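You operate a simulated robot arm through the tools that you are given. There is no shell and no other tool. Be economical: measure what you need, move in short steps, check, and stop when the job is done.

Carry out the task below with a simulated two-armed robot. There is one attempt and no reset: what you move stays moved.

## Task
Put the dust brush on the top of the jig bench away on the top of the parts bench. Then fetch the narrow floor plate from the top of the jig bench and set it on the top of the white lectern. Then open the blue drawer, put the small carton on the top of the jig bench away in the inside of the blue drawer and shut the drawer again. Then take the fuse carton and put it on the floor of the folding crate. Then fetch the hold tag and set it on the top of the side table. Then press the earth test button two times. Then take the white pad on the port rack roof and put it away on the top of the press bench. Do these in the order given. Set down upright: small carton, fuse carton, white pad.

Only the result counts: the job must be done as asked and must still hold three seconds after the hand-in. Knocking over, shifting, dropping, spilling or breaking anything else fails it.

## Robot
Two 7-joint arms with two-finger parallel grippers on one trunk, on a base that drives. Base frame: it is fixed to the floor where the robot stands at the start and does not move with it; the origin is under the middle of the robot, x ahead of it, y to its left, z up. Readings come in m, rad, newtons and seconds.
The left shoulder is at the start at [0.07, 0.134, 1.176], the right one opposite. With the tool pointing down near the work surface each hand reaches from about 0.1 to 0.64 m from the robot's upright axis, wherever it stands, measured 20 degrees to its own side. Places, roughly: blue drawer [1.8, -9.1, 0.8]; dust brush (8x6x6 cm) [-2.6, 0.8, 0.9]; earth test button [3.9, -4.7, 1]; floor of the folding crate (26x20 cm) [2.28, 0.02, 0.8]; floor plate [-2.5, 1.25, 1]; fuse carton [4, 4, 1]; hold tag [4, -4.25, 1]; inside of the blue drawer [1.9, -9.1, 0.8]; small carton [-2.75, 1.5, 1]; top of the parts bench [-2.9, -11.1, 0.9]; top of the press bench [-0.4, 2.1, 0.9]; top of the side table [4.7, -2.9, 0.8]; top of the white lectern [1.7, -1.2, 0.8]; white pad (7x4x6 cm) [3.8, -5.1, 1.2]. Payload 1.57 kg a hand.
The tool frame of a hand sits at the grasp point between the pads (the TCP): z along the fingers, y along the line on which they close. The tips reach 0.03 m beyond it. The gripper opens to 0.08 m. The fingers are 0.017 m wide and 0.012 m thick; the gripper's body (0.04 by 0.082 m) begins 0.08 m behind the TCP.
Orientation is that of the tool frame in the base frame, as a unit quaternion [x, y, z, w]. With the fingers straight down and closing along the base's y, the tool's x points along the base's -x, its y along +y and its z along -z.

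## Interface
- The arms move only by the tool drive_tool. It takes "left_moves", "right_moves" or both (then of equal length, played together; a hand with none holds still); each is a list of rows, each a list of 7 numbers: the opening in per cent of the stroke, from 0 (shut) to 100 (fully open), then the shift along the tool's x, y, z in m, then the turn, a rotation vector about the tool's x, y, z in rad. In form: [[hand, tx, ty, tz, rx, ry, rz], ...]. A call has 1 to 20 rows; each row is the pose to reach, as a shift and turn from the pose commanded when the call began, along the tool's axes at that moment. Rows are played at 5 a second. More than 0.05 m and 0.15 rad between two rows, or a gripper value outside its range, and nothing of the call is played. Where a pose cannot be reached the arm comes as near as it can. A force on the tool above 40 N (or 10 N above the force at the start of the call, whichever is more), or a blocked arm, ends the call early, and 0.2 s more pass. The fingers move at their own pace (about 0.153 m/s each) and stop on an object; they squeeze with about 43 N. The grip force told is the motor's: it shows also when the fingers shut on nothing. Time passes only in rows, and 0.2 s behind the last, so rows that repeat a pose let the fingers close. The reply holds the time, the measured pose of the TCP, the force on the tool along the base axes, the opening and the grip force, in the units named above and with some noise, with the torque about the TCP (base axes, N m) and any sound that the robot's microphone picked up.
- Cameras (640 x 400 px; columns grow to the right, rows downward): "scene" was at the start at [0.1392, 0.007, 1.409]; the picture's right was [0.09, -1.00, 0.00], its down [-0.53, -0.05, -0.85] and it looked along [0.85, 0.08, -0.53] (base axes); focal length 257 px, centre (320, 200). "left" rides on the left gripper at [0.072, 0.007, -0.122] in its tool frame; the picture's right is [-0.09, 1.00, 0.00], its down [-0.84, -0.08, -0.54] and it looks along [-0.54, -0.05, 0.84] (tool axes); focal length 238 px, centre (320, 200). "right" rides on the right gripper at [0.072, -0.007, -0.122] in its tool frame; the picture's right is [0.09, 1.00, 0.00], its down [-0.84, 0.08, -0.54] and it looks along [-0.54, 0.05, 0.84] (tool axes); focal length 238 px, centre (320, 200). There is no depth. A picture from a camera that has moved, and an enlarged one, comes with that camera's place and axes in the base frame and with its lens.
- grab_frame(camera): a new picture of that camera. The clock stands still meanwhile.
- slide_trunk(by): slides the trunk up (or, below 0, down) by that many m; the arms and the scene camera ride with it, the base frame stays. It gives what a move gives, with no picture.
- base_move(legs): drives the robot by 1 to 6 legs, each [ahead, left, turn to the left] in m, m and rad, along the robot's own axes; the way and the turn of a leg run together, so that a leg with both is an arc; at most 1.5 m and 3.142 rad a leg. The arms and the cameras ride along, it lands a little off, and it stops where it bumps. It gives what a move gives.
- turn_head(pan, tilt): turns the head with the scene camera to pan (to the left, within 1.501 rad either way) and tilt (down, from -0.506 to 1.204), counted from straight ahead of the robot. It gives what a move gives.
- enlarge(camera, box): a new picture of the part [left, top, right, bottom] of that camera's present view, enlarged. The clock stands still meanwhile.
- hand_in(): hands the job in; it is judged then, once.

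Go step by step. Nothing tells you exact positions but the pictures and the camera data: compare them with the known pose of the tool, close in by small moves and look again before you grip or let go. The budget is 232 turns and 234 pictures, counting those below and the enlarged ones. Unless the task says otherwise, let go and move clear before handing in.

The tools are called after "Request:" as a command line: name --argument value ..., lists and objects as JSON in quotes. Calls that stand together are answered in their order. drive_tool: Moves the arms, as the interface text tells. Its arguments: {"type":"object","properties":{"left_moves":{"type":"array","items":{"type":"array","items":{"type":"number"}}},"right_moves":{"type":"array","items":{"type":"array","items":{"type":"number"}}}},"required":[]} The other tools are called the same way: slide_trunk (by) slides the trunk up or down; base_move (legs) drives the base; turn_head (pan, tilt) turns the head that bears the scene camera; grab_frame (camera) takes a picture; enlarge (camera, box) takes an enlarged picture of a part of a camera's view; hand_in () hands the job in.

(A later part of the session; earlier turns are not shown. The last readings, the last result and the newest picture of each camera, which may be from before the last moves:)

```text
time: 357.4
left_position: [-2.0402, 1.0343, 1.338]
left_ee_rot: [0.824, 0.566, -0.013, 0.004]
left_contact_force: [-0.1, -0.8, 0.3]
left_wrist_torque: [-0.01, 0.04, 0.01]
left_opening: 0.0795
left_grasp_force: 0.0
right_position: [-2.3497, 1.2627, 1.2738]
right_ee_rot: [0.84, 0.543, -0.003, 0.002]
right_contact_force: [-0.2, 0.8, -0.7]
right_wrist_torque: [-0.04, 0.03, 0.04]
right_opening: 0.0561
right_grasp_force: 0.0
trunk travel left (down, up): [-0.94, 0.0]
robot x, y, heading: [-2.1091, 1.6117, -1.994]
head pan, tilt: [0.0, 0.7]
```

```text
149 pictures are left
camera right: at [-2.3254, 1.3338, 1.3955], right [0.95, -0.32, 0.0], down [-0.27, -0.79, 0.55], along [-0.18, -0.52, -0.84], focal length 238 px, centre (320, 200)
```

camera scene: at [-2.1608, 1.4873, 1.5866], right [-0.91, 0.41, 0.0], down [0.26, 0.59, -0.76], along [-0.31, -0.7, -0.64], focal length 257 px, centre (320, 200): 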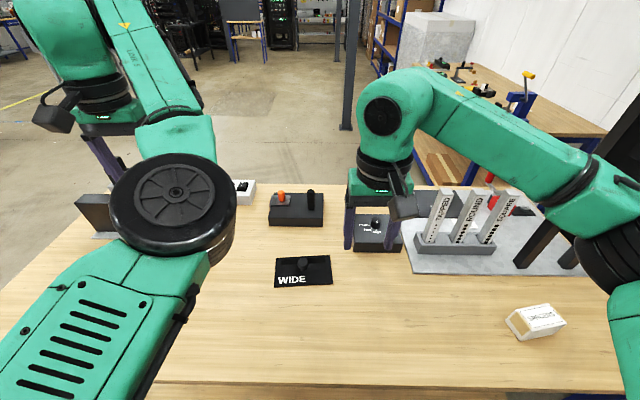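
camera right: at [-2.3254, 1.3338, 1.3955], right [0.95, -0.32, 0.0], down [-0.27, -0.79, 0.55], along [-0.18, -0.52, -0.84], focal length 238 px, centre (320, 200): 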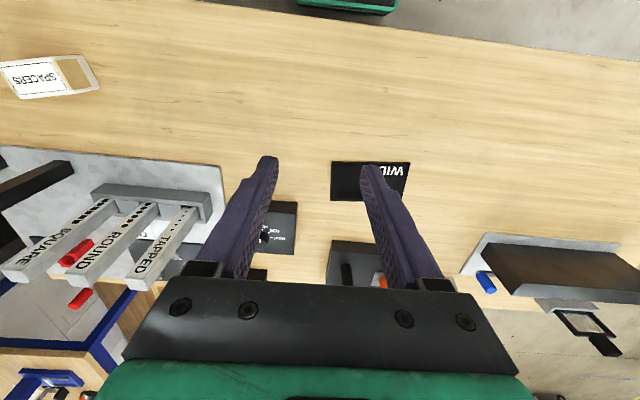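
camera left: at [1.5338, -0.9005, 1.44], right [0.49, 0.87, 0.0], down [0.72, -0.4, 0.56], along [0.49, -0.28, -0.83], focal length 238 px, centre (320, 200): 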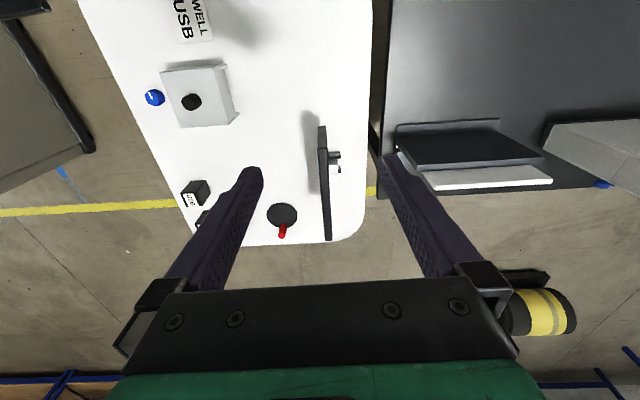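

The carton is labelled SPACERS. I slide 0.4 m further right.

Request:
base_move --legs '[[0, -0.4, 0]]'

Request:
grab_frame --camera "right"

Request:
grab_frame --camera "scene"

```text
time: 359.8
left_position: [-2.4054, 1.1988, 1.3378]
left_ee_rot: [0.825, 0.566, -0.012, 0.004]
left_contact_force: [-0.1, -0.3, 0.6]
left_wrist_torque: [0.02, 0.02, -0.01]
left_opening: 0.0802
left_grasp_force: 0.1
right_position: [-2.7141, 1.4291, 1.2744]
right_ee_rot: [0.84, 0.542, -0.003, 0.002]
right_contact_force: [0.1, -0.3, -0.4]
right_wrist_torque: [0.02, 0.0, -0.04]
right_opening: 0.056
right_grasp_force: 0.1
trunk travel left (down, up): [-0.94, 0.0]
robot x, y, heading: [-2.4746, 1.7776, -1.992]
head pan, tilt: [0.0, 0.7]
```

```text
148 pictures are left
camera right: at [-2.6907, 1.499, 1.3955], right [0.95, -0.33, 0.0], down [-0.27, -0.79, 0.55], along [-0.18, -0.52, -0.84], focal length 238 px, centre (320, 200)
```

right: 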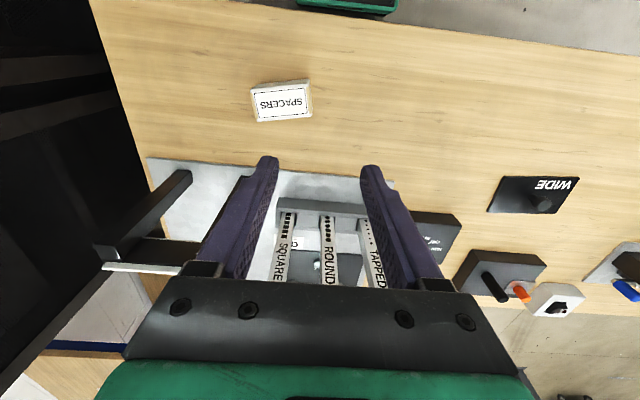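

```text
147 pictures are left
camera scene: at [-2.5257, 1.652, 1.5866], right [-0.91, 0.41, 0.0], down [0.26, 0.59, -0.76], along [-0.32, -0.7, -0.64], focal length 257 px, centre (320, 200)
```

scene: 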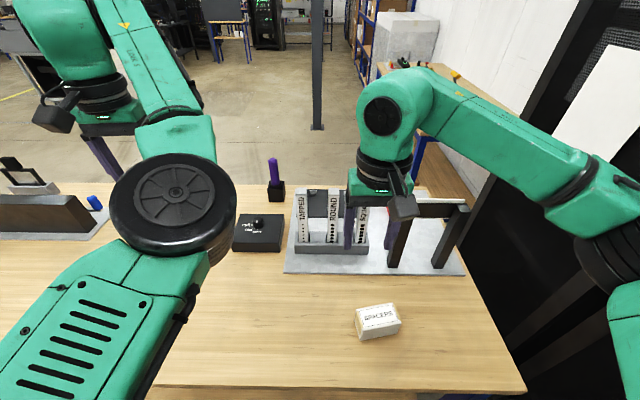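

The carton: about 10×5.4 cm, top at z≈0.945, centre (-2.783, 1.437), long side turned -12.6°. I turn the right wrist to grip across its short side and come over it.

Request:
drive_tool --right_moves '[[95, -0.002, -0.007, 0.01, 0, 0, 0.142], [95, -0.004, -0.013, 0.02, 0, 0, 0.284], [95, -0.006, -0.02, 0.03, 0, 0, 0.426], [95, -0.008, -0.026, 0.04, 0, 0, 0.568], [95, -0.01, -0.033, 0.05, 0, 0, 0.71], [95, -0.012, -0.04, 0.06, 0, 0, 0.852], [95, -0.014, -0.046, 0.08, 0, 0, 0.994], [95, -0.016, -0.053, 0.1, 0, 0, 1.136], [95, -0.018, -0.06, 0.12, 0, 0, 1.278], [95, -0.021, -0.066, 0.15, 0, 0, 1.42], [95, -0.021, -0.066, 0.19, 0, 0, 1.42]]'

Request:
grab_frame --camera "right"

Request:
grab_frame --camera "scene"

```text
time: 362.2
left_position: [-2.4079, 1.2012, 1.3403]
left_ee_rot: [0.825, 0.565, -0.011, 0.005]
left_contact_force: [-0.3, -0.3, -0.3]
left_wrist_torque: [-0.02, 0.03, -0.02]
left_opening: 0.0801
left_grasp_force: 0.1
right_position: [-2.7887, 1.4395, 1.0833]
right_ee_rot: [0.99, -0.138, 0.001, 0.004]
right_contact_force: [0.1, -0.2, -0.4]
right_wrist_torque: [0.01, 0.03, 0.02]
right_opening: 0.0761
right_grasp_force: 0.0
trunk travel left (down, up): [-0.94, 0.0]
robot x, y, heading: [-2.4739, 1.7778, -1.993]
head pan, tilt: [0.0, 0.7]
```

```text
146 pictures are left
camera right: at [-2.7171, 1.428, 1.2069], right [-0.18, -0.98, 0.01], down [-0.83, 0.16, 0.54], along [-0.53, 0.09, -0.84], focal length 238 px, centre (320, 200)
```

right: 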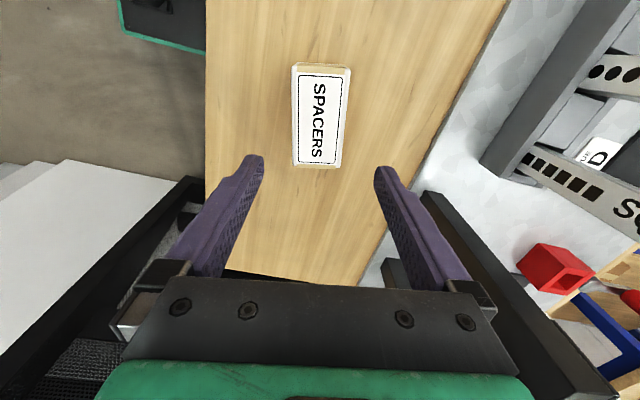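

```text
145 pictures are left
camera scene: at [-2.5293, 1.6532, 1.5866], right [-0.91, 0.41, 0.0], down [0.27, 0.59, -0.76], along [-0.32, -0.7, -0.64], focal length 257 px, centre (320, 200)
```

scene: 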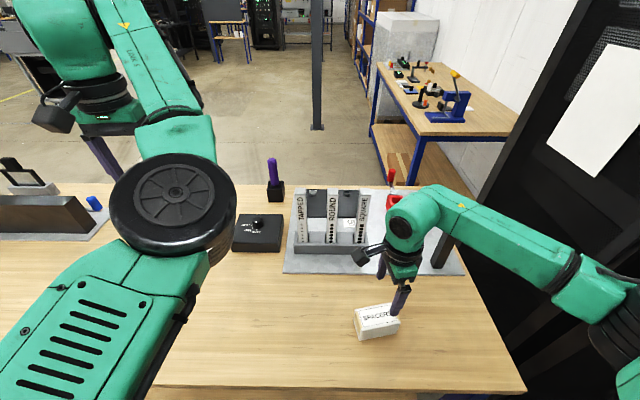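

The carton is centred and aligned. I lower with the trunk, close and lift.

Request:
slide_trunk --by -0.159

Request:
grab_frame --camera "right"

```text
time: 364.2
left_position: [-2.4074, 1.2008, 1.1813]
left_ee_rot: [0.825, 0.565, -0.012, 0.004]
left_contact_force: [-0.2, 0.0, -0.2]
left_wrist_torque: [0.01, -0.01, 0.0]
left_opening: 0.0801
left_grasp_force: 0.0
right_position: [-2.7881, 1.4376, 0.9315]
right_ee_rot: [0.99, -0.138, 0.0, 0.007]
right_contact_force: [-0.4, 3.8, 15.9]
right_wrist_torque: [0.91, -0.12, 0.04]
right_opening: 0.0788
right_grasp_force: 1.5
trunk travel left (down, up): [-0.782, 0.158]
robot x, y, heading: [-2.4771, 1.7755, -1.992]
head pan, tilt: [0.0, 0.7]
stopped: the force on the tool passed its limit at 44 N (the readings are from after the stop); the commanded pose is now the measured one
```

```text
144 pictures are left
camera right: at [-2.7169, 1.4275, 1.0534], right [-0.18, -0.98, 0.01], down [-0.83, 0.16, 0.54], along [-0.53, 0.09, -0.84], focal length 238 px, centre (320, 200)
```

right: 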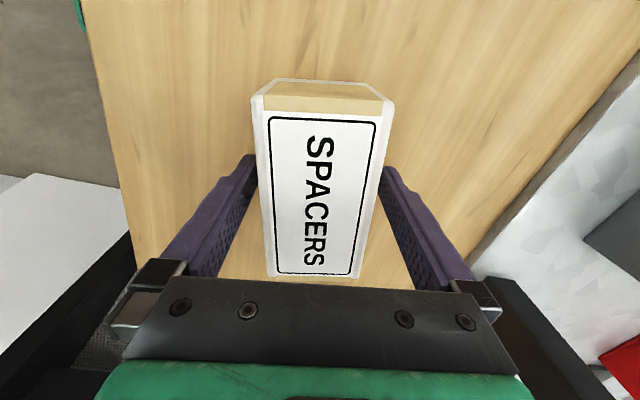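

The fingertips touched the bench top (z≈0.90). I rise 6 mm and close on the carton.

Request:
slide_trunk --by 0.008

Request:
drive_tool --right_moves '[[80, 0, 0, 0, 0, 0, 0], [60, 0, 0, 0, 0, 0, 0], [40, 0, 0, 0, 0, 0, 0], [40, 0, 0, 0, 0, 0, 0]]'

Request:
slide_trunk --by 0.06

Request:
grab_frame --camera "right"

Request:
enlarge --camera "scene" --box '[300, 180, 500, 305]'

```text
time: 364.8
left_position: [-2.408, 1.2008, 1.1894]
left_ee_rot: [0.825, 0.565, -0.012, 0.004]
left_contact_force: [1.0, -0.3, 0.2]
left_wrist_torque: [-0.02, -0.01, 0.01]
left_opening: 0.0803
left_grasp_force: 0.1
right_position: [-2.7894, 1.4394, 0.9367]
right_ee_rot: [0.991, -0.137, 0.001, 0.006]
right_contact_force: [-0.3, -0.1, 0.3]
right_wrist_torque: [0.06, -0.01, -0.01]
right_opening: 0.0762
right_grasp_force: 0.1
trunk travel left (down, up): [-0.79, 0.15]
robot x, y, heading: [-2.4707, 1.7772, -1.997]
head pan, tilt: [0.0, 0.7]
```

```text
time: 365.8
left_position: [-2.4081, 1.202, 1.19]
left_ee_rot: [0.825, 0.564, -0.012, 0.005]
left_contact_force: [1.4, -0.3, 0.1]
left_wrist_torque: [-0.01, 0.02, 0.0]
left_opening: 0.0799
left_grasp_force: 0.1
right_position: [-2.7888, 1.4393, 0.9371]
right_ee_rot: [0.991, -0.137, 0.001, 0.006]
right_contact_force: [-0.7, -0.5, 1.0]
right_wrist_torque: [0.11, 0.02, 0.1]
right_opening: 0.0546
right_grasp_force: 43.1
trunk travel left (down, up): [-0.79, 0.15]
robot x, y, heading: [-2.47, 1.7778, -1.994]
head pan, tilt: [0.0, 0.7]
```

```text
time: 366.8
left_position: [-2.41, 1.2001, 1.2482]
left_ee_rot: [0.825, 0.565, -0.012, 0.004]
left_contact_force: [0.3, 0.1, 0.3]
left_wrist_torque: [-0.02, -0.01, 0.02]
left_opening: 0.0799
left_grasp_force: 0.1
right_position: [-2.7903, 1.4387, 0.9973]
right_ee_rot: [0.991, -0.137, 0.0, 0.006]
right_contact_force: [-0.1, 0.1, -1.3]
right_wrist_torque: [0.02, -0.04, -0.02]
right_opening: 0.0548
right_grasp_force: 42.6
trunk travel left (down, up): [-0.85, 0.09]
robot x, y, heading: [-2.4734, 1.7793, -1.996]
head pan, tilt: [0.0, 0.7]
```

```text
143 pictures are left
camera right: at [-2.7175, 1.4272, 1.1195], right [-0.18, -0.98, 0.01], down [-0.83, 0.16, 0.54], along [-0.53, 0.09, -0.84], focal length 238 px, centre (320, 200)
```

right: 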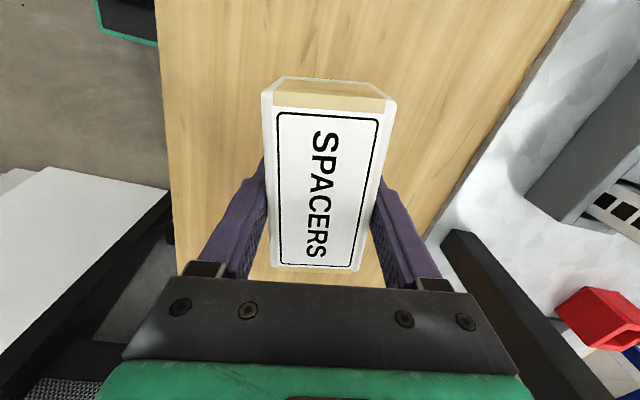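

```text
3.20 times, centred on (400, 242) of scene
camera zoom: at [-2.5292, 1.6529, 1.4962], right [-0.91, 0.41, 0.0], down [0.27, 0.59, -0.76], along [-0.32, -0.7, -0.64], focal length 822 px, centre (64, 64)
```

zoom: 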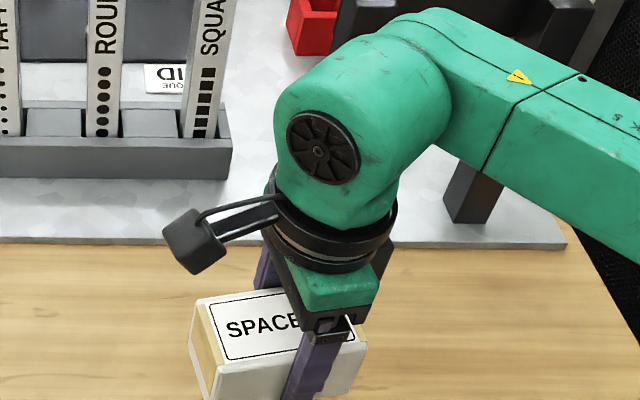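

The carton is held. I lift it high and leave the aisle.

Request:
slide_trunk --by 0.09

Request:
drive_tool --right_moves '[[40, 0, 0, -0.05, 0, 0, 0], [40, 0, 0, -0.1, 0, 0, 0], [40, 0, 0, -0.15, 0, 0, 0], [40, 0, 0, -0.18, 0, 0, 0]]'

Request:
base_move --legs '[[0, 0.75, 0], [-0.1, 0.8, 0], [0.45, 0.7, 0], [0, 0, 0.42]]'

```text
time: 368.1
left_position: [-2.4085, 1.2007, 1.3378]
left_ee_rot: [0.825, 0.565, -0.012, 0.005]
left_contact_force: [0.4, 0.3, 0.2]
left_wrist_torque: [0.0, -0.01, 0.04]
left_opening: 0.0799
left_grasp_force: 0.1
right_position: [-2.7895, 1.4388, 1.0865]
right_ee_rot: [0.99, -0.138, 0.001, 0.006]
right_contact_force: [-0.2, -0.8, -1.6]
right_wrist_torque: [0.01, 0.0, -0.01]
right_opening: 0.0546
right_grasp_force: 43.3
trunk travel left (down, up): [-0.94, 0.0]
robot x, y, heading: [-2.4718, 1.7772, -1.999]
head pan, tilt: [0.0, 0.7]
```

```text
time: 369.1
left_position: [-2.4085, 1.2008, 1.338]
left_ee_rot: [0.825, 0.565, -0.013, 0.004]
left_contact_force: [0.9, -0.4, 0.3]
left_wrist_torque: [-0.01, -0.03, 0.02]
left_opening: 0.08
left_grasp_force: 0.1
right_position: [-2.7868, 1.4426, 1.268]
right_ee_rot: [0.991, -0.137, 0.001, 0.006]
right_contact_force: [-0.5, 0.2, -1.4]
right_wrist_torque: [-0.02, 0.02, 0.04]
right_opening: 0.0547
right_grasp_force: 43.1
trunk travel left (down, up): [-0.94, 0.0]
robot x, y, heading: [-2.4731, 1.7781, -1.998]
head pan, tilt: [0.0, 0.7]
```

```text
time: 382.5
left_position: [-0.2216, 0.0477, 1.3389]
left_ee_rot: [0.681, 0.732, -0.01, 0.007]
left_contact_force: [-0.8, 0.5, 0.0]
left_wrist_torque: [0.01, -0.02, -0.01]
left_opening: 0.0799
left_grasp_force: 0.1
right_position: [-0.6665, 0.1035, 1.2664]
right_ee_rot: [0.997, 0.083, 0.002, 0.005]
right_contact_force: [0.2, -0.1, -1.0]
right_wrist_torque: [-0.03, 0.02, 0.03]
right_opening: 0.0546
right_grasp_force: 43.5
trunk travel left (down, up): [-0.94, 0.0]
robot x, y, heading: [-0.5277, 0.5425, -1.549]
head pan, tilt: [0.0, 0.7]
```

Request:
base_move --legs '[[1.4, 0, -0.02], [1.4, 0, 0], [1.0, 0.25, 0], [1.15, 0.85, 0], [1.4, 0.1, 0], [1.2, 0, 0]]'

Request:
turn_head --pan 0.5 --tilt 0.4

Request:
grab_frame --camera "scene"

```text
time: 419.9
left_position: [0.857, -7.5093, 1.3386]
left_ee_rot: [0.698, 0.716, -0.01, 0.007]
left_contact_force: [-0.3, 0.7, -0.6]
left_wrist_torque: [-0.04, -0.01, -0.03]
left_opening: 0.0803
left_grasp_force: 0.0
right_position: [0.4145, -7.4334, 1.2677]
right_ee_rot: [0.998, 0.06, 0.002, 0.008]
right_contact_force: [0.8, -0.4, -1.2]
right_wrist_torque: [0.05, -0.02, -0.01]
right_opening: 0.0545
right_grasp_force: 42.3
trunk travel left (down, up): [-0.94, 0.0]
robot x, y, heading: [0.5781, -7.0016, -1.603]
head pan, tilt: [0.0, 0.7]
```

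```text
time: 420.9
left_position: [0.8575, -7.5108, 1.3377]
left_ee_rot: [0.698, 0.716, -0.011, 0.006]
left_contact_force: [-0.3, 0.3, -0.5]
left_wrist_torque: [-0.01, 0.02, -0.01]
left_opening: 0.08
left_grasp_force: 0.2
right_position: [0.4151, -7.4351, 1.268]
right_ee_rot: [0.998, 0.06, 0.002, 0.006]
right_contact_force: [-0.2, -0.3, -2.0]
right_wrist_torque: [0.02, -0.01, -0.03]
right_opening: 0.0547
right_grasp_force: 42.9
trunk travel left (down, up): [-0.94, 0.0]
robot x, y, heading: [0.5754, -7.003, -1.6]
head pan, tilt: [0.499, 0.4]
```

```text
141 pictures are left
camera scene: at [0.6158, -7.1378, 1.613], right [-0.89, -0.45, 0.0], down [-0.18, 0.35, -0.92], along [0.42, -0.82, -0.39], focal length 257 px, centre (320, 200)
```

scene: 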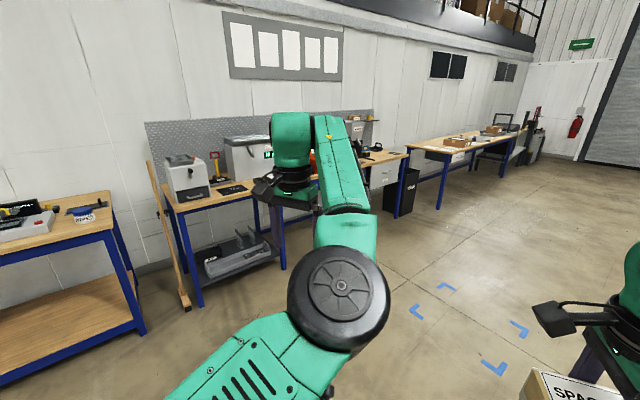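

The bench with the drawers stands along the east wall, front edge from (2.2,-8.05) to (1.1,-10.2). I drive in front of the blue drawer and face it.

Request:
base_move --legs '[[1.45, 0.2, 0], [0.1, 0, 1.12]]'

Request:
turn_head --pan 0.0 --tilt 0.6

Request:
grab_frame --camera "scene"

```text
time: 431.0
left_position: [1.3404, -8.5118, 1.3382]
left_ee_rot: [0.209, 0.978, -0.005, 0.011]
left_contact_force: [-1.7, 0.2, 0.2]
left_wrist_torque: [-0.01, 0.01, 0.02]
left_opening: 0.0798
left_grasp_force: 0.0
right_position: [1.0837, -8.8795, 1.267]
right_ee_rot: [0.812, 0.584, 0.005, 0.003]
right_contact_force: [0.2, -0.2, -1.8]
right_wrist_torque: [-0.02, -0.03, 0.0]
right_opening: 0.0544
right_grasp_force: 43.1
trunk travel left (down, up): [-0.94, 0.0]
robot x, y, heading: [0.7608, -8.5491, -0.476]
head pan, tilt: [0.499, 0.4]
```

```text
time: 432.0
left_position: [1.3415, -8.5108, 1.3385]
left_ee_rot: [0.208, 0.978, -0.005, 0.01]
left_contact_force: [0.6, 0.3, 0.4]
left_wrist_torque: [-0.01, -0.01, 0.01]
left_opening: 0.0797
left_grasp_force: 0.0
right_position: [1.0835, -8.8781, 1.2684]
right_ee_rot: [0.812, 0.584, 0.005, 0.004]
right_contact_force: [-0.8, 0.1, -1.3]
right_wrist_torque: [0.02, 0.03, 0.02]
right_opening: 0.0549
right_grasp_force: 43.4
trunk travel left (down, up): [-0.94, 0.0]
robot x, y, heading: [0.7637, -8.5507, -0.475]
head pan, tilt: [0.0, 0.6]
```

```text
140 pictures are left
camera scene: at [0.8862, -8.6109, 1.5949], right [-0.46, -0.89, 0.0], down [-0.5, 0.26, -0.83], along [0.73, -0.38, -0.56], focal length 257 px, centre (320, 200)
```

scene: 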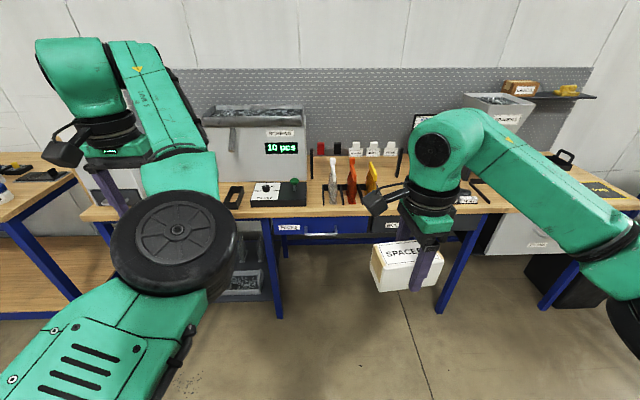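

Request:
enlarge --camera "scene" --box '[240, 140, 480, 290]'

Request:
grab_frame --camera "right"

Request:
grab_frame --camera "left"

```text
2.67 times, centred on (360, 215) of scene
camera zoom: at [0.8862, -8.6109, 1.5949], right [-0.46, -0.89, 0.0], down [-0.5, 0.26, -0.83], along [0.73, -0.38, -0.56], focal length 685 px, centre (213, 160)
```

zoom: 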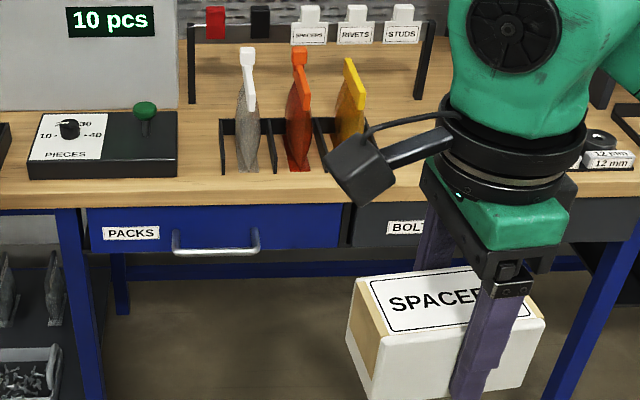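

```text
138 pictures are left
camera right: at [1.0987, -8.8064, 1.3901], right [0.97, -0.23, 0.01], down [-0.2, -0.82, 0.54], along [-0.11, -0.53, -0.84], focal length 238 px, centre (320, 200)
```

right: 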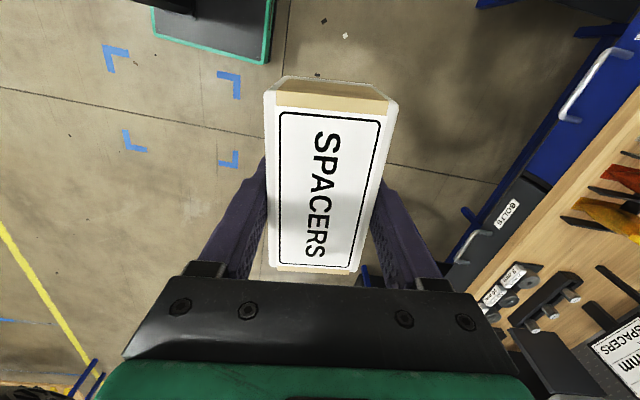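

```text
137 pictures are left
camera left: at [1.2777, -8.4742, 1.4585], right [0.49, 0.87, 0.0], down [0.72, -0.4, 0.56], along [0.49, -0.28, -0.83], focal length 238 px, centre (320, 200)
```

left: 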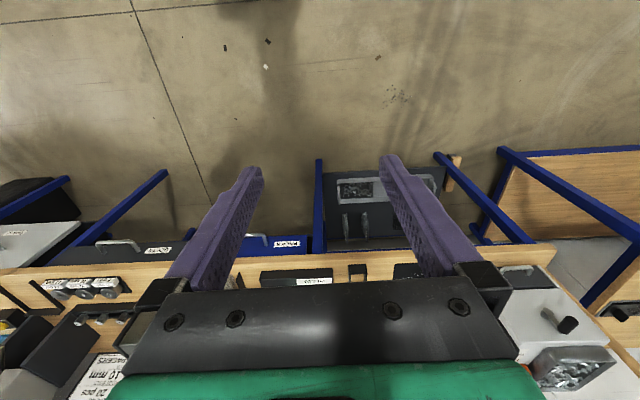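

The blue drawer (PACKS) has a bar handle at about (1.65,-9.01,0.835). I turn the left hand so it can point forward and close vertically on the bar; first the yaw.

Request:
drive_tool --left_moves '[[100, 0, 0, 0, 0, 0, -0.143], [100, 0, 0, 0, 0, 0, -0.286], [100, 0, 0, 0, 0, 0, -0.429], [100, 0, 0, 0, 0, 0, -0.571], [100, 0, 0, 0, 0, 0, -0.714], [100, 0, 0, 0, 0, 0, -0.857], [100, 0, 0, 0, 0, 0, -1.0], [100, 0, 0, 0, 0, 0, -1.143], [100, 0, 0, 0, 0, 0, -1.286], [100, 0, 0, 0, 0, 0, -1.429], [100, 0, 0, 0, 0, 0, -1.571]]'

Request:
drive_tool --left_moves '[[100, 0, 0, 0, 0.143, 0, 0], [100, 0, 0, 0.0, 0.286, 0, 0], [100, 0, 0, 0.0, 0.429, 0, 0], [100, 0, 0, 0.0, 0.571, 0, 0], [100, 0, 0, 0, 0.714, 0, 0], [100, 0, 0, 0, 0.857, 0, 0], [100, 0, 0, 0, 1.0, 0, 0], [100, 0, 0, 0, 1.143, 0, 0], [100, 0, 0, 0, 1.286, 0, 0], [100, 0, 0, 0, 1.429, 0, 0], [100, 0, 0, 0, 1.571, 0, 0]]'

Request:
grab_frame --camera "scene"

Request:
grab_frame --camera "left"

```text
time: 434.4
left_position: [1.342, -8.5107, 1.338]
left_ee_rot: [-0.546, 0.838, -0.012, 0.004]
left_contact_force: [0.0, 0.3, 0.7]
left_wrist_torque: [-0.01, -0.02, 0.02]
left_opening: 0.0799
left_grasp_force: 0.1
right_position: [1.0825, -8.8775, 1.2678]
right_ee_rot: [0.812, 0.584, 0.005, 0.004]
right_contact_force: [0.0, 0.2, -1.5]
right_wrist_torque: [-0.04, 0.0, 0.0]
right_opening: 0.0545
right_grasp_force: 43.1
trunk travel left (down, up): [-0.94, 0.0]
robot x, y, heading: [0.7652, -8.5466, -0.476]
head pan, tilt: [0.0, 0.6]
```

```text
time: 436.8
left_position: [1.3415, -8.4906, 1.445]
left_ee_rot: [0.325, -0.528, 0.629, -0.469]
left_contact_force: [0.1, 0.6, 0.2]
left_wrist_torque: [-0.02, 0.01, 0.02]
left_opening: 0.0798
left_grasp_force: 0.0
left hand out of reach, approached as far as the arm can: row 1, 2, 3, 4, 5
right_position: [1.083, -8.8774, 1.2674]
right_ee_rot: [0.812, 0.583, 0.005, 0.004]
right_contact_force: [-1.4, 0.6, -0.8]
right_wrist_torque: [0.0, 0.0, 0.02]
right_opening: 0.0545
right_grasp_force: 43.0
trunk travel left (down, up): [-0.94, 0.0]
robot x, y, heading: [0.763, -8.5454, -0.474]
head pan, tilt: [0.0, 0.6]
stopped in row 11 (left hand): the arm was blocked; the commanded pose is now the measured one
```

```text
136 pictures are left
camera scene: at [0.8856, -8.6118, 1.5949], right [-0.46, -0.89, 0.0], down [-0.5, 0.26, -0.82], along [0.73, -0.38, -0.57], focal length 257 px, centre (320, 200)
```

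scene: 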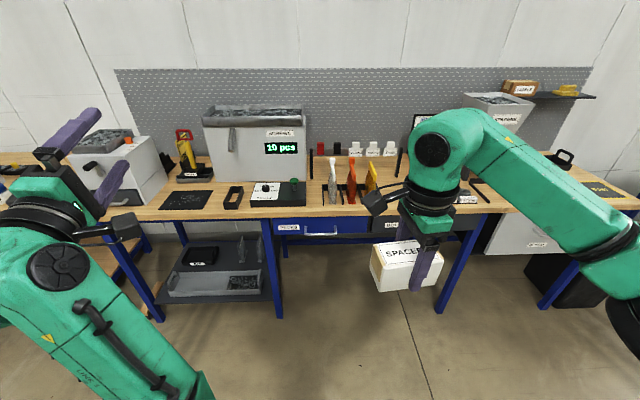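

```text
135 pictures are left
camera left: at [1.2081, -8.5127, 1.4029], right [0.28, 0.08, -0.96], down [-0.22, 0.98, 0.02], along [0.94, 0.2, 0.29], focal length 238 px, centre (320, 200)
```

left: 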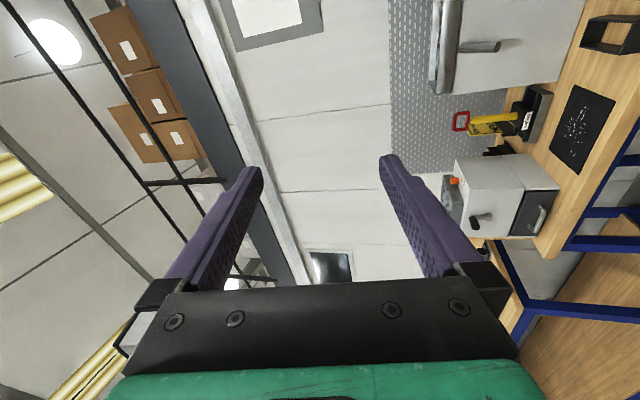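

The left hand now points forward, closing vertically. I lower the trunk 0.3 m and level the hand.

Request:
slide_trunk --by -0.3

Request:
drive_tool --left_moves '[[100, 0, 0, 0, -0.12, 0.04, 0], [100, 0, 0, 0, -0.24, 0.08, 0], [100, 0, 0, 0, -0.33, 0.1, 0]]'

```text
time: 439.8
left_position: [1.3417, -8.489, 1.1435]
left_ee_rot: [0.326, -0.529, 0.629, -0.468]
left_contact_force: [0.2, -0.3, 0.2]
left_wrist_torque: [0.01, 0.04, 0.0]
left_opening: 0.0801
left_grasp_force: 0.1
right_position: [1.0834, -8.8773, 0.9673]
right_ee_rot: [0.812, 0.583, 0.005, 0.004]
right_contact_force: [1.1, 0.0, -1.7]
right_wrist_torque: [-0.04, -0.01, 0.0]
right_opening: 0.0545
right_grasp_force: 43.1
trunk travel left (down, up): [-0.64, 0.3]
robot x, y, heading: [0.7602, -8.5429, -0.476]
head pan, tilt: [0.0, 0.6]
```

```text
time: 440.6
left_position: [1.3413, -8.4908, 1.1426]
left_ee_rot: [-0.368, 0.648, -0.549, 0.378]
left_contact_force: [-0.1, -0.9, -0.3]
left_wrist_torque: [-0.03, -0.02, 0.0]
left_opening: 0.08
left_grasp_force: 0.0
right_position: [1.0831, -8.8772, 0.9673]
right_ee_rot: [0.812, 0.583, 0.004, 0.004]
right_contact_force: [0.8, 0.1, -1.3]
right_wrist_torque: [0.02, 0.03, 0.01]
right_opening: 0.0545
right_grasp_force: 43.4
trunk travel left (down, up): [-0.64, 0.3]
robot x, y, heading: [0.7645, -8.5457, -0.474]
head pan, tilt: [0.0, 0.6]
```

Request:
drive_tool --left_moves '[[100, 0.025, 0.0375, 0, 0, 0, 0], [100, 0.05, 0.075, 0, 0, 0, 0], [100, 0.075, 0.1125, 0, 0, 0, 0], [100, 0.1, 0.15, 0, 0, 0, 0], [100, 0.125, 0.1875, 0, 0, 0, 0], [100, 0.15, 0.225, 0, 0, 0, 0], [100, 0.175, 0.2625, 0, 0, 0, 0], [100, 0.2, 0.3, 0, 0, 0, 0]]'

Request:
grab_frame --camera "scene"

Request:
grab_frame --camera "left"

```text
time: 441.4
left_position: [1.3176, -8.5169, 1.173]
left_ee_rot: [0.31, -0.557, 0.604, -0.479]
left_contact_force: [-0.1, 0.3, 0.1]
left_wrist_torque: [0.02, -0.01, 0.03]
left_opening: 0.0795
left_grasp_force: 0.0
left hand out of reach, approached as far as the arm can: row 2, 3
right_position: [1.0819, -8.8778, 0.9665]
right_ee_rot: [0.813, 0.583, 0.006, 0.003]
right_contact_force: [0.1, 0.6, -0.7]
right_wrist_torque: [-0.02, 0.0, 0.02]
right_opening: 0.0545
right_grasp_force: 42.9
trunk travel left (down, up): [-0.64, 0.3]
robot x, y, heading: [0.7632, -8.546, -0.476]
head pan, tilt: [0.0, 0.6]
stopped in row 3 (left hand): the arm was blocked; the commanded pose is now the measured one
```

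```text
134 pictures are left
camera scene: at [0.8857, -8.6113, 1.2949], right [-0.46, -0.89, 0.0], down [-0.5, 0.26, -0.82], along [0.73, -0.38, -0.57], focal length 257 px, centre (320, 200)
```

scene: 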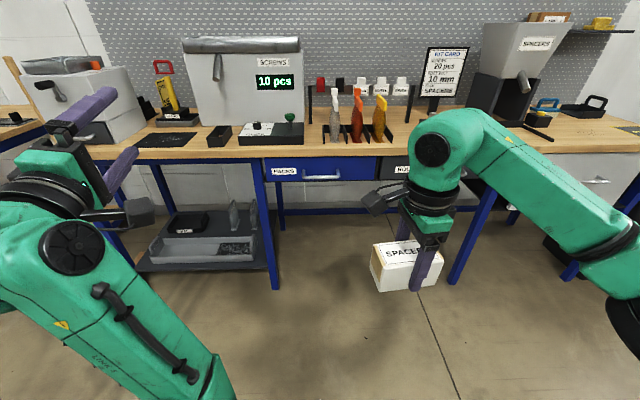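

```text
133 pictures are left
camera left: at [1.1838, -8.5367, 1.1317], right [0.27, 0.16, -0.95], down [-0.22, 0.97, 0.11], along [0.94, 0.18, 0.29], focal length 238 px, centre (320, 200)
```

left: 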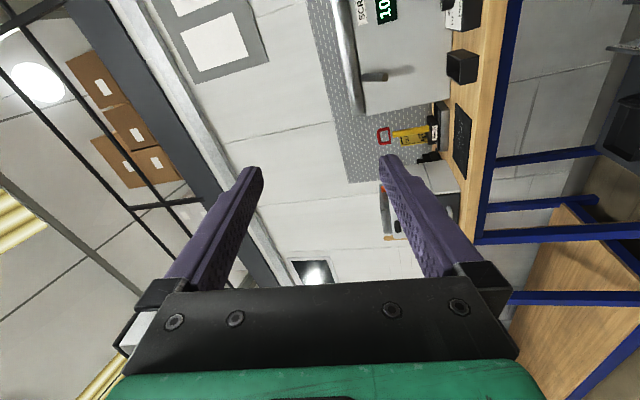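

The forward pose runs into a joint limit lower down. I look closely at the handle before choosing another grip.

Request:
enlarge --camera "scene" --box '[260, 145, 400, 195]'

Request:
grab_frame --camera "right"

```text
4.57 times, centred on (330, 170) of scene
camera zoom: at [0.8857, -8.6113, 1.2949], right [-0.46, -0.89, 0.0], down [-0.5, 0.26, -0.82], along [0.73, -0.38, -0.57], focal length 1175 px, centre (274, 337)
```

zoom: 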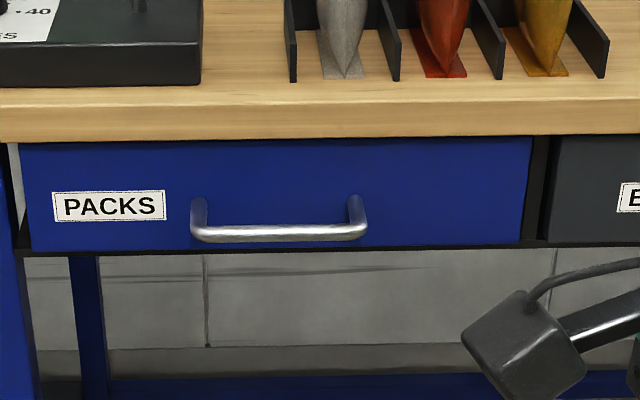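

```text
131 pictures are left
camera right: at [1.0983, -8.8068, 1.0901], right [0.97, -0.23, 0.01], down [-0.2, -0.82, 0.54], along [-0.11, -0.53, -0.84], focal length 238 px, centre (320, 200)
```

right: 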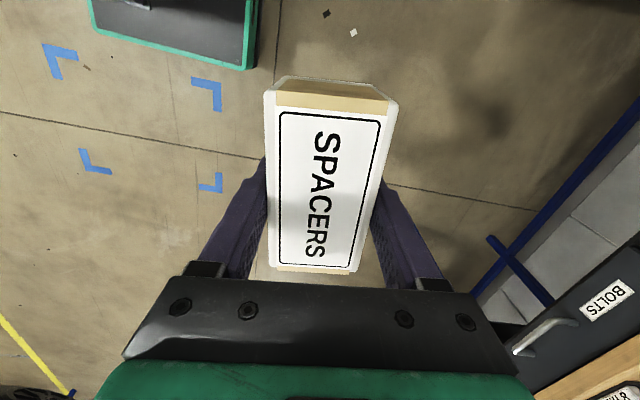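

The bar stands about 5 cm proud of the drawer face at z≈0.75, with bench top at z≈0.85, so a downward-pointing grip with one finger behind the bar will work. I turn the left hand back to pointing down, closing along the pull direction.

Request:
drive_tool --left_moves '[[100, 0, 0, 0, -0.147, 0, 0], [100, 0, 0, 0, -0.294, 0, 0], [100, 0, 0, 0, -0.44, 0, 0], [100, 0, 0, 0, -0.587, 0, 0], [100, 0, 0, 0, -0.734, 0, 0], [100, 0, 0, 0, -0.88, 0, 0], [100, 0, 0, 0, -1.027, 0, 0], [100, 0, 0, 0, -1.174, 0, 0], [100, 0, 0, 0, -1.32, 0, 0], [100, 0, 0, 0, -1.467, 0, 0], [100, 0, 0, 0, -1.614, 0, 0], [100, 0, 0, 0, -1.76, 0, 0]]'

Request:
grab_frame --camera "scene"

```text
time: 444.0
left_position: [1.3164, -8.5166, 1.1732]
left_ee_rot: [-0.564, 0.822, 0.042, 0.066]
left_contact_force: [-1.2, -0.2, -0.1]
left_wrist_torque: [0.02, -0.04, 0.01]
left_opening: 0.0804
left_grasp_force: 0.0
left hand out of reach, approached as far as the arm can: row 6, 7, 8, 9, 10, 11
right_position: [1.0822, -8.8778, 0.9673]
right_ee_rot: [0.813, 0.583, 0.005, 0.004]
right_contact_force: [0.0, 0.1, -1.7]
right_wrist_torque: [-0.01, -0.04, 0.03]
right_opening: 0.0547
right_grasp_force: 42.7
trunk travel left (down, up): [-0.64, 0.3]
robot x, y, heading: [0.7668, -8.5508, -0.473]
head pan, tilt: [0.0, 0.6]
```

```text
130 pictures are left
camera scene: at [0.8847, -8.6105, 1.295], right [-0.46, -0.89, 0.0], down [-0.5, 0.26, -0.83], along [0.73, -0.38, -0.56], focal length 257 px, centre (320, 200)
```

scene: 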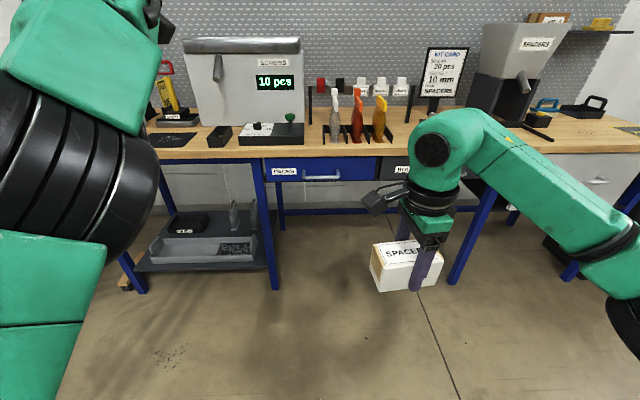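

Request:
drive_tool --left_moves '[[60, 0, 0, 0, 0, 0.08, 0.05], [60, 0, 0, 0, 0, 0.155, 0.107]]'

Request:
drive_tool --left_moves '[[60, 0.0225, 0, 0.0375, 0, 0, 0], [60, 0.045, 0, 0.075, 0, 0, 0], [60, 0.0675, 0, 0.1125, 0, 0, 0], [60, 0.09, 0, 0.15, 0, 0, 0], [60, 0.1125, 0, 0.1875, 0, 0, 0], [60, 0.135, 0, 0.225, 0, 0, 0], [60, 0.1575, 0, 0.2625, 0, 0, 0], [60, 0.18, 0, 0.3, 0, 0, 0]]'

Request:
grab_frame --camera "scene"

Request:
grab_frame --camera "left"

```text
time: 444.6
left_position: [1.3168, -8.5173, 1.1714]
left_ee_rot: [-0.52, 0.854, 0.003, -0.002]
left_contact_force: [0.3, -0.8, 0.3]
left_wrist_torque: [-0.04, 0.03, 0.01]
left_opening: 0.0482
left_grasp_force: 0.0
right_position: [1.0822, -8.8764, 0.9676]
right_ee_rot: [0.812, 0.584, 0.005, 0.004]
right_contact_force: [-0.1, 1.2, -1.5]
right_wrist_torque: [-0.05, 0.01, 0.0]
right_opening: 0.0546
right_grasp_force: 43.2
trunk travel left (down, up): [-0.64, 0.3]
robot x, y, heading: [0.7652, -8.5474, -0.479]
head pan, tilt: [0.0, 0.6]
```

```text
time: 446.4
left_position: [1.3375, -8.6056, 0.977]
left_ee_rot: [-0.522, 0.853, 0.005, -0.003]
left_contact_force: [0.3, -0.6, -0.6]
left_wrist_torque: [0.03, 0.01, 0.0]
left_opening: 0.0479
left_grasp_force: 0.0
left hand out of reach, approached as far as the arm can: row 3, 4, 5, 6, 7, 8
right_position: [1.0834, -8.878, 0.9659]
right_ee_rot: [0.812, 0.584, 0.004, 0.004]
right_contact_force: [-0.2, -0.6, -1.9]
right_wrist_torque: [0.01, 0.0, 0.01]
right_opening: 0.0543
right_grasp_force: 42.2
trunk travel left (down, up): [-0.64, 0.3]
robot x, y, heading: [0.7627, -8.5467, -0.473]
head pan, tilt: [0.0, 0.6]
```

```text
129 pictures are left
camera scene: at [0.8869, -8.6118, 1.2947], right [-0.46, -0.89, 0.0], down [-0.5, 0.26, -0.82], along [0.73, -0.38, -0.57], focal length 257 px, centre (320, 200)
```

scene: 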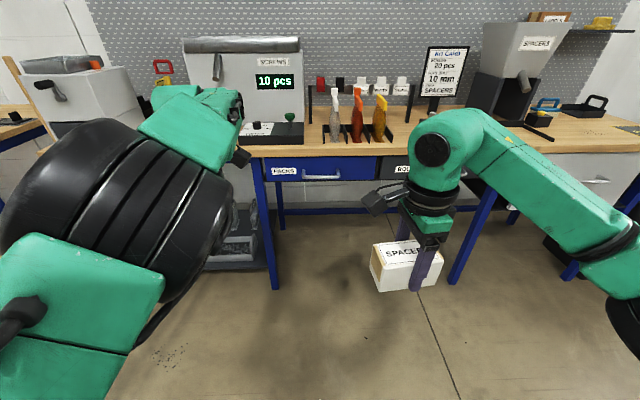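

```text
128 pictures are left
camera left: at [1.3008, -8.6675, 1.0995], right [-0.84, 0.54, 0.01], down [0.45, 0.71, 0.54], along [0.28, 0.46, -0.84], focal length 238 px, centre (320, 200)
```

left: 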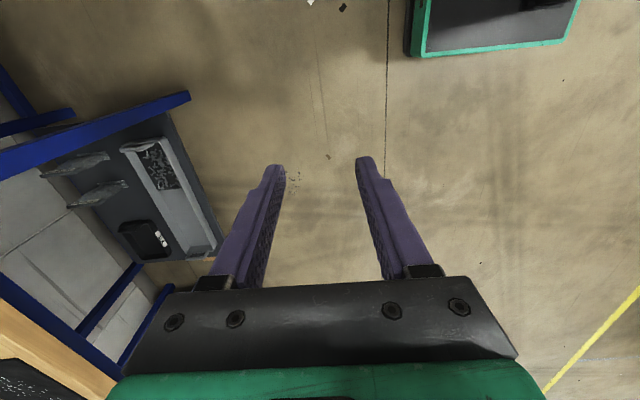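

The arm's best lower reach now is about 0.54 m ahead and 0.21 m left, so I will position with base and trunk and pull by driving back. I drive so the bar comes just ahead of the left fingers.

Request:
base_move --legs '[[0, -0.218, 0], [0.43, 0, 0]]'

Request:
grab_frame --camera "left"

Request:
grab_frame --camera "scene"

Request:
grab_frame --camera "right"

```text
time: 450.2
left_position: [1.6082, -8.9939, 0.9783]
left_ee_rot: [-0.519, 0.855, 0.004, -0.003]
left_contact_force: [0.3, 0.1, 0.0]
left_wrist_torque: [0.04, -0.05, -0.02]
left_opening: 0.0479
left_grasp_force: 0.1
right_position: [1.3525, -9.2632, 0.9678]
right_ee_rot: [0.815, 0.58, 0.005, 0.005]
right_contact_force: [-1.1, -0.4, -0.7]
right_wrist_torque: [-0.02, -0.01, 0.02]
right_opening: 0.0547
right_grasp_force: 43.3
trunk travel left (down, up): [-0.64, 0.3]
robot x, y, heading: [1.0327, -8.9278, -0.483]
head pan, tilt: [0.0, 0.6]
```

```text
127 pictures are left
camera left: at [1.5705, -9.0553, 1.1005], right [-0.84, 0.54, 0.01], down [0.46, 0.7, 0.54], along [0.29, 0.46, -0.84], focal length 238 px, centre (320, 200)
```

left: 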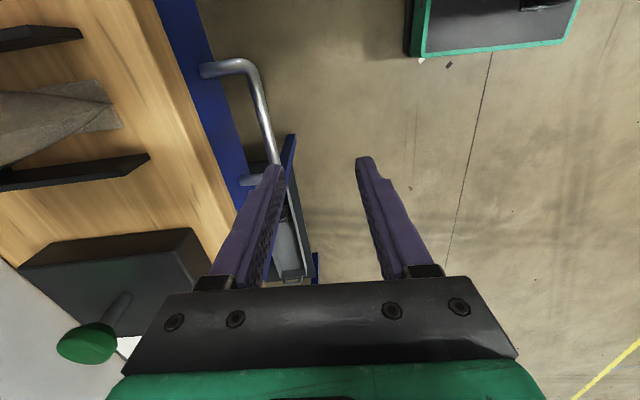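

```text
126 pictures are left
camera scene: at [1.157, -8.9963, 1.2949], right [-0.46, -0.89, 0.0], down [-0.5, 0.26, -0.83], along [0.73, -0.38, -0.56], focal length 257 px, centre (320, 200)
```

scene: 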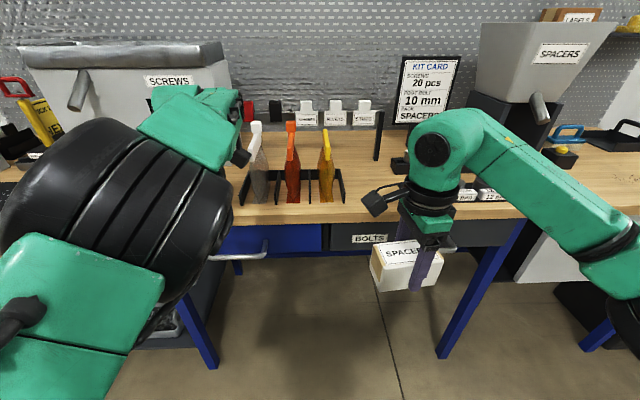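

```text
125 pictures are left
camera right: at [1.3681, -9.1933, 1.0902], right [0.97, -0.24, 0.01], down [-0.21, -0.82, 0.54], along [-0.12, -0.53, -0.84], focal length 238 px, centre (320, 200)
```

right: 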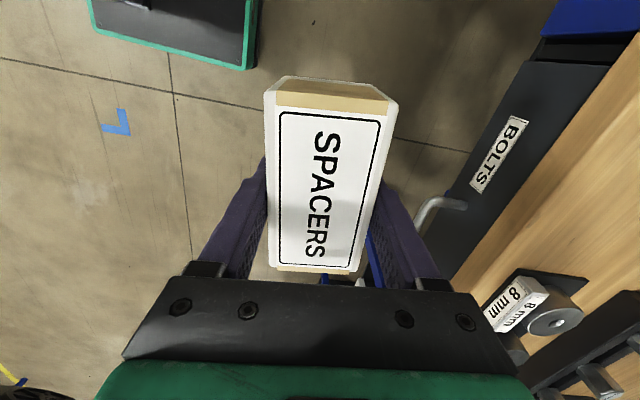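

The left camera shows the bar clearly, with a wide gap to the drawer face; it lies about 6.5 cm ahead of the TCP. I move forward over it.

Request:
drive_tool --left_moves '[[50, 0, -0.03, 0, 0, 0, 0], [50, 0, -0.064, 0, 0, 0, 0]]'

Request:
grab_frame --camera "left"

```text
time: 450.8
left_position: [1.6559, -9.0168, 0.9778]
left_ee_rot: [-0.519, 0.855, 0.005, -0.006]
left_contact_force: [-0.2, -0.1, 0.1]
left_wrist_torque: [0.02, 0.01, -0.03]
left_opening: 0.04
left_grasp_force: 0.0
left hand out of reach, approached as far as the arm can: row 2
right_position: [1.3544, -9.2629, 0.9668]
right_ee_rot: [0.814, 0.581, 0.003, 0.004]
right_contact_force: [-0.2, -1.1, -2.2]
right_wrist_torque: [-0.02, 0.03, -0.03]
right_opening: 0.0544
right_grasp_force: 43.0
trunk travel left (down, up): [-0.64, 0.3]
robot x, y, heading: [1.0321, -8.9271, -0.482]
head pan, tilt: [0.0, 0.6]
```

```text
124 pictures are left
camera left: at [1.6204, -9.0785, 1.0995], right [-0.84, 0.54, 0.01], down [0.46, 0.71, 0.54], along [0.28, 0.46, -0.84], focal length 238 px, centre (320, 200)
```

left: 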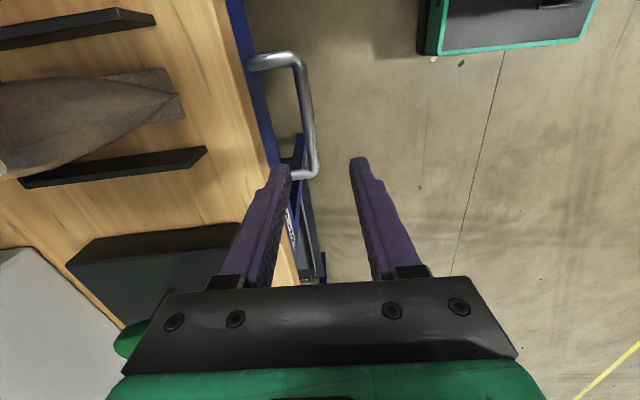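

Request:
base_move --legs '[[0.014, 0, 0]]'

Request:
slide_trunk --by -0.09

Request:
grab_frame --camera "left"

Request:
grab_frame --camera "scene"

```text
time: 451.6
left_position: [1.6647, -9.0238, 0.9811]
left_ee_rot: [-0.518, 0.855, 0.003, -0.003]
left_contact_force: [0.4, 0.0, 0.0]
left_wrist_torque: [-0.01, -0.02, -0.01]
left_opening: 0.04
left_grasp_force: 0.0
right_position: [1.3629, -9.2689, 0.9687]
right_ee_rot: [0.815, 0.58, 0.007, 0.006]
right_contact_force: [0.2, 0.0, -2.2]
right_wrist_torque: [0.0, -0.05, 0.0]
right_opening: 0.0546
right_grasp_force: 42.2
trunk travel left (down, up): [-0.64, 0.3]
robot x, y, heading: [1.0493, -8.9386, -0.488]
head pan, tilt: [0.0, 0.6]
```

```text
time: 452.8
left_position: [1.6671, -9.0244, 0.8905]
left_ee_rot: [-0.519, 0.855, 0.003, -0.003]
left_contact_force: [0.1, 0.3, 0.1]
left_wrist_torque: [0.04, 0.04, -0.01]
left_opening: 0.0399
left_grasp_force: 0.1
right_position: [1.3638, -9.2703, 0.8778]
right_ee_rot: [0.814, 0.58, 0.005, 0.004]
right_contact_force: [1.1, -0.2, -1.4]
right_wrist_torque: [0.04, -0.02, -0.03]
right_opening: 0.0547
right_grasp_force: 42.9
trunk travel left (down, up): [-0.55, 0.39]
robot x, y, heading: [1.0464, -8.9362, -0.485]
head pan, tilt: [0.0, 0.6]
```

```text
123 pictures are left
camera left: at [1.6303, -9.0862, 1.0114], right [-0.84, 0.54, 0.01], down [0.46, 0.7, 0.54], along [0.29, 0.46, -0.84], focal length 238 px, centre (320, 200)
```

left: 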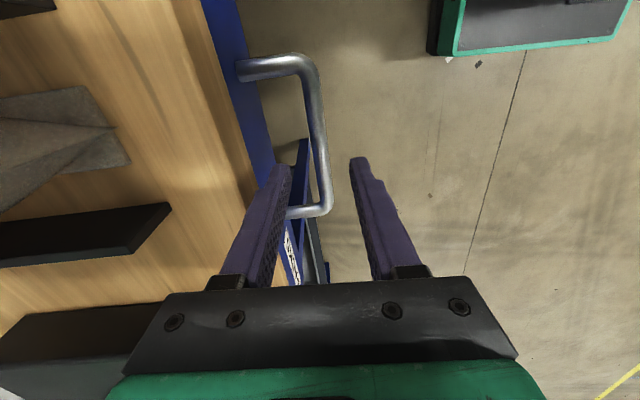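

```text
122 pictures are left
camera scene: at [1.1692, -9.0027, 1.2049], right [-0.46, -0.89, 0.0], down [-0.5, 0.26, -0.82], along [0.73, -0.38, -0.57], focal length 257 px, centre (320, 200)
```

scene: 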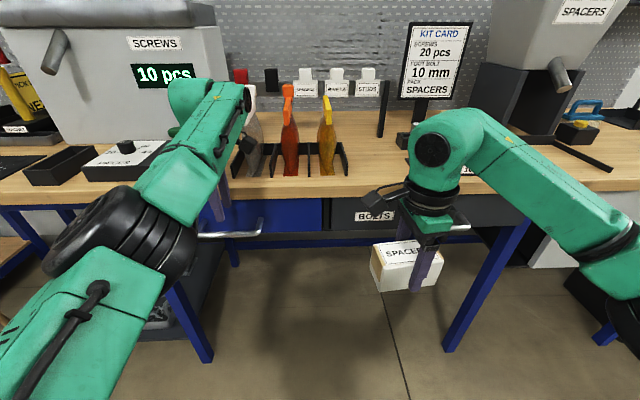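

The bar runs between the fingers. I lower 9 cm more and look.

Request:
slide_trunk --by -0.09

Request:
grab_frame --camera "left"

Request:
grab_frame --camera "right"

Request:
enlarge --camera "scene" --box '[160, 130, 320, 230]'

```text
time: 454.1
left_position: [1.6671, -9.024, 0.7992]
left_ee_rot: [-0.518, 0.855, 0.004, -0.002]
left_contact_force: [-1.0, 0.6, -0.5]
left_wrist_torque: [-0.03, 0.03, 0.01]
left_opening: 0.0401
left_grasp_force: 0.1
right_position: [1.3629, -9.2694, 0.7877]
right_ee_rot: [0.814, 0.581, 0.005, 0.004]
right_contact_force: [0.0, 0.0, -1.6]
right_wrist_torque: [-0.04, 0.0, 0.04]
right_opening: 0.0545
right_grasp_force: 43.1
trunk travel left (down, up): [-0.46, 0.48]
robot x, y, heading: [1.0472, -8.9368, -0.478]
head pan, tilt: [0.0, 0.6]
```

```text
121 pictures are left
camera left: at [1.6302, -9.0862, 0.9214], right [-0.84, 0.54, 0.01], down [0.46, 0.7, 0.54], along [0.29, 0.46, -0.84], focal length 238 px, centre (320, 200)
```

left: 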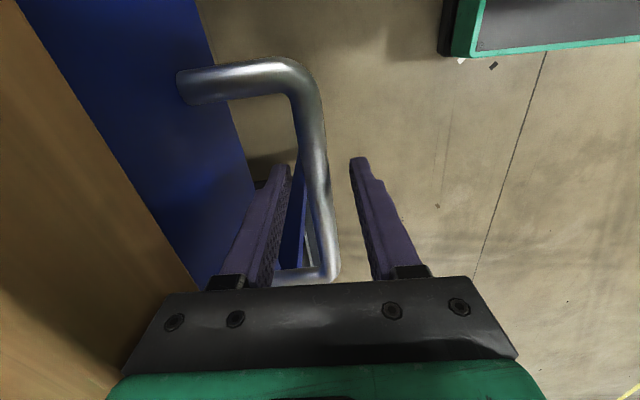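

```text
120 pictures are left
camera right: at [1.3801, -9.1996, 0.9103], right [0.97, -0.24, 0.01], down [-0.21, -0.82, 0.54], along [-0.12, -0.53, -0.84], focal length 238 px, centre (320, 200)
```

right: 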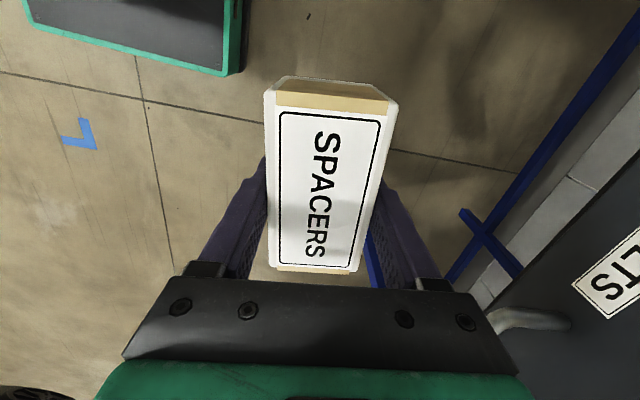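

```text
4.00 times, centred on (240, 180) of scene
camera zoom: at [1.1691, -9.0026, 1.1149], right [-0.46, -0.89, 0.0], down [-0.5, 0.26, -0.82], along [0.73, -0.38, -0.57], focal length 1028 px, centre (640, 280)
```

zoom: 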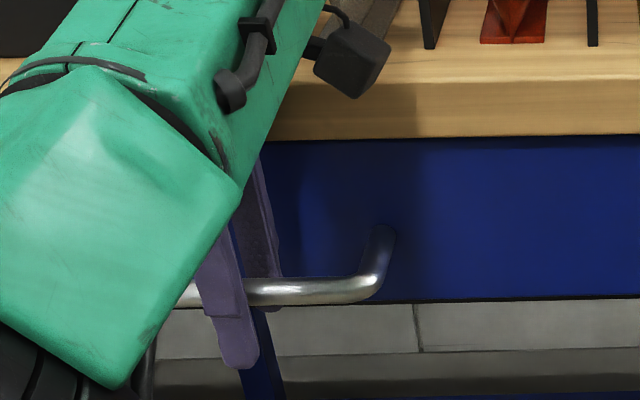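

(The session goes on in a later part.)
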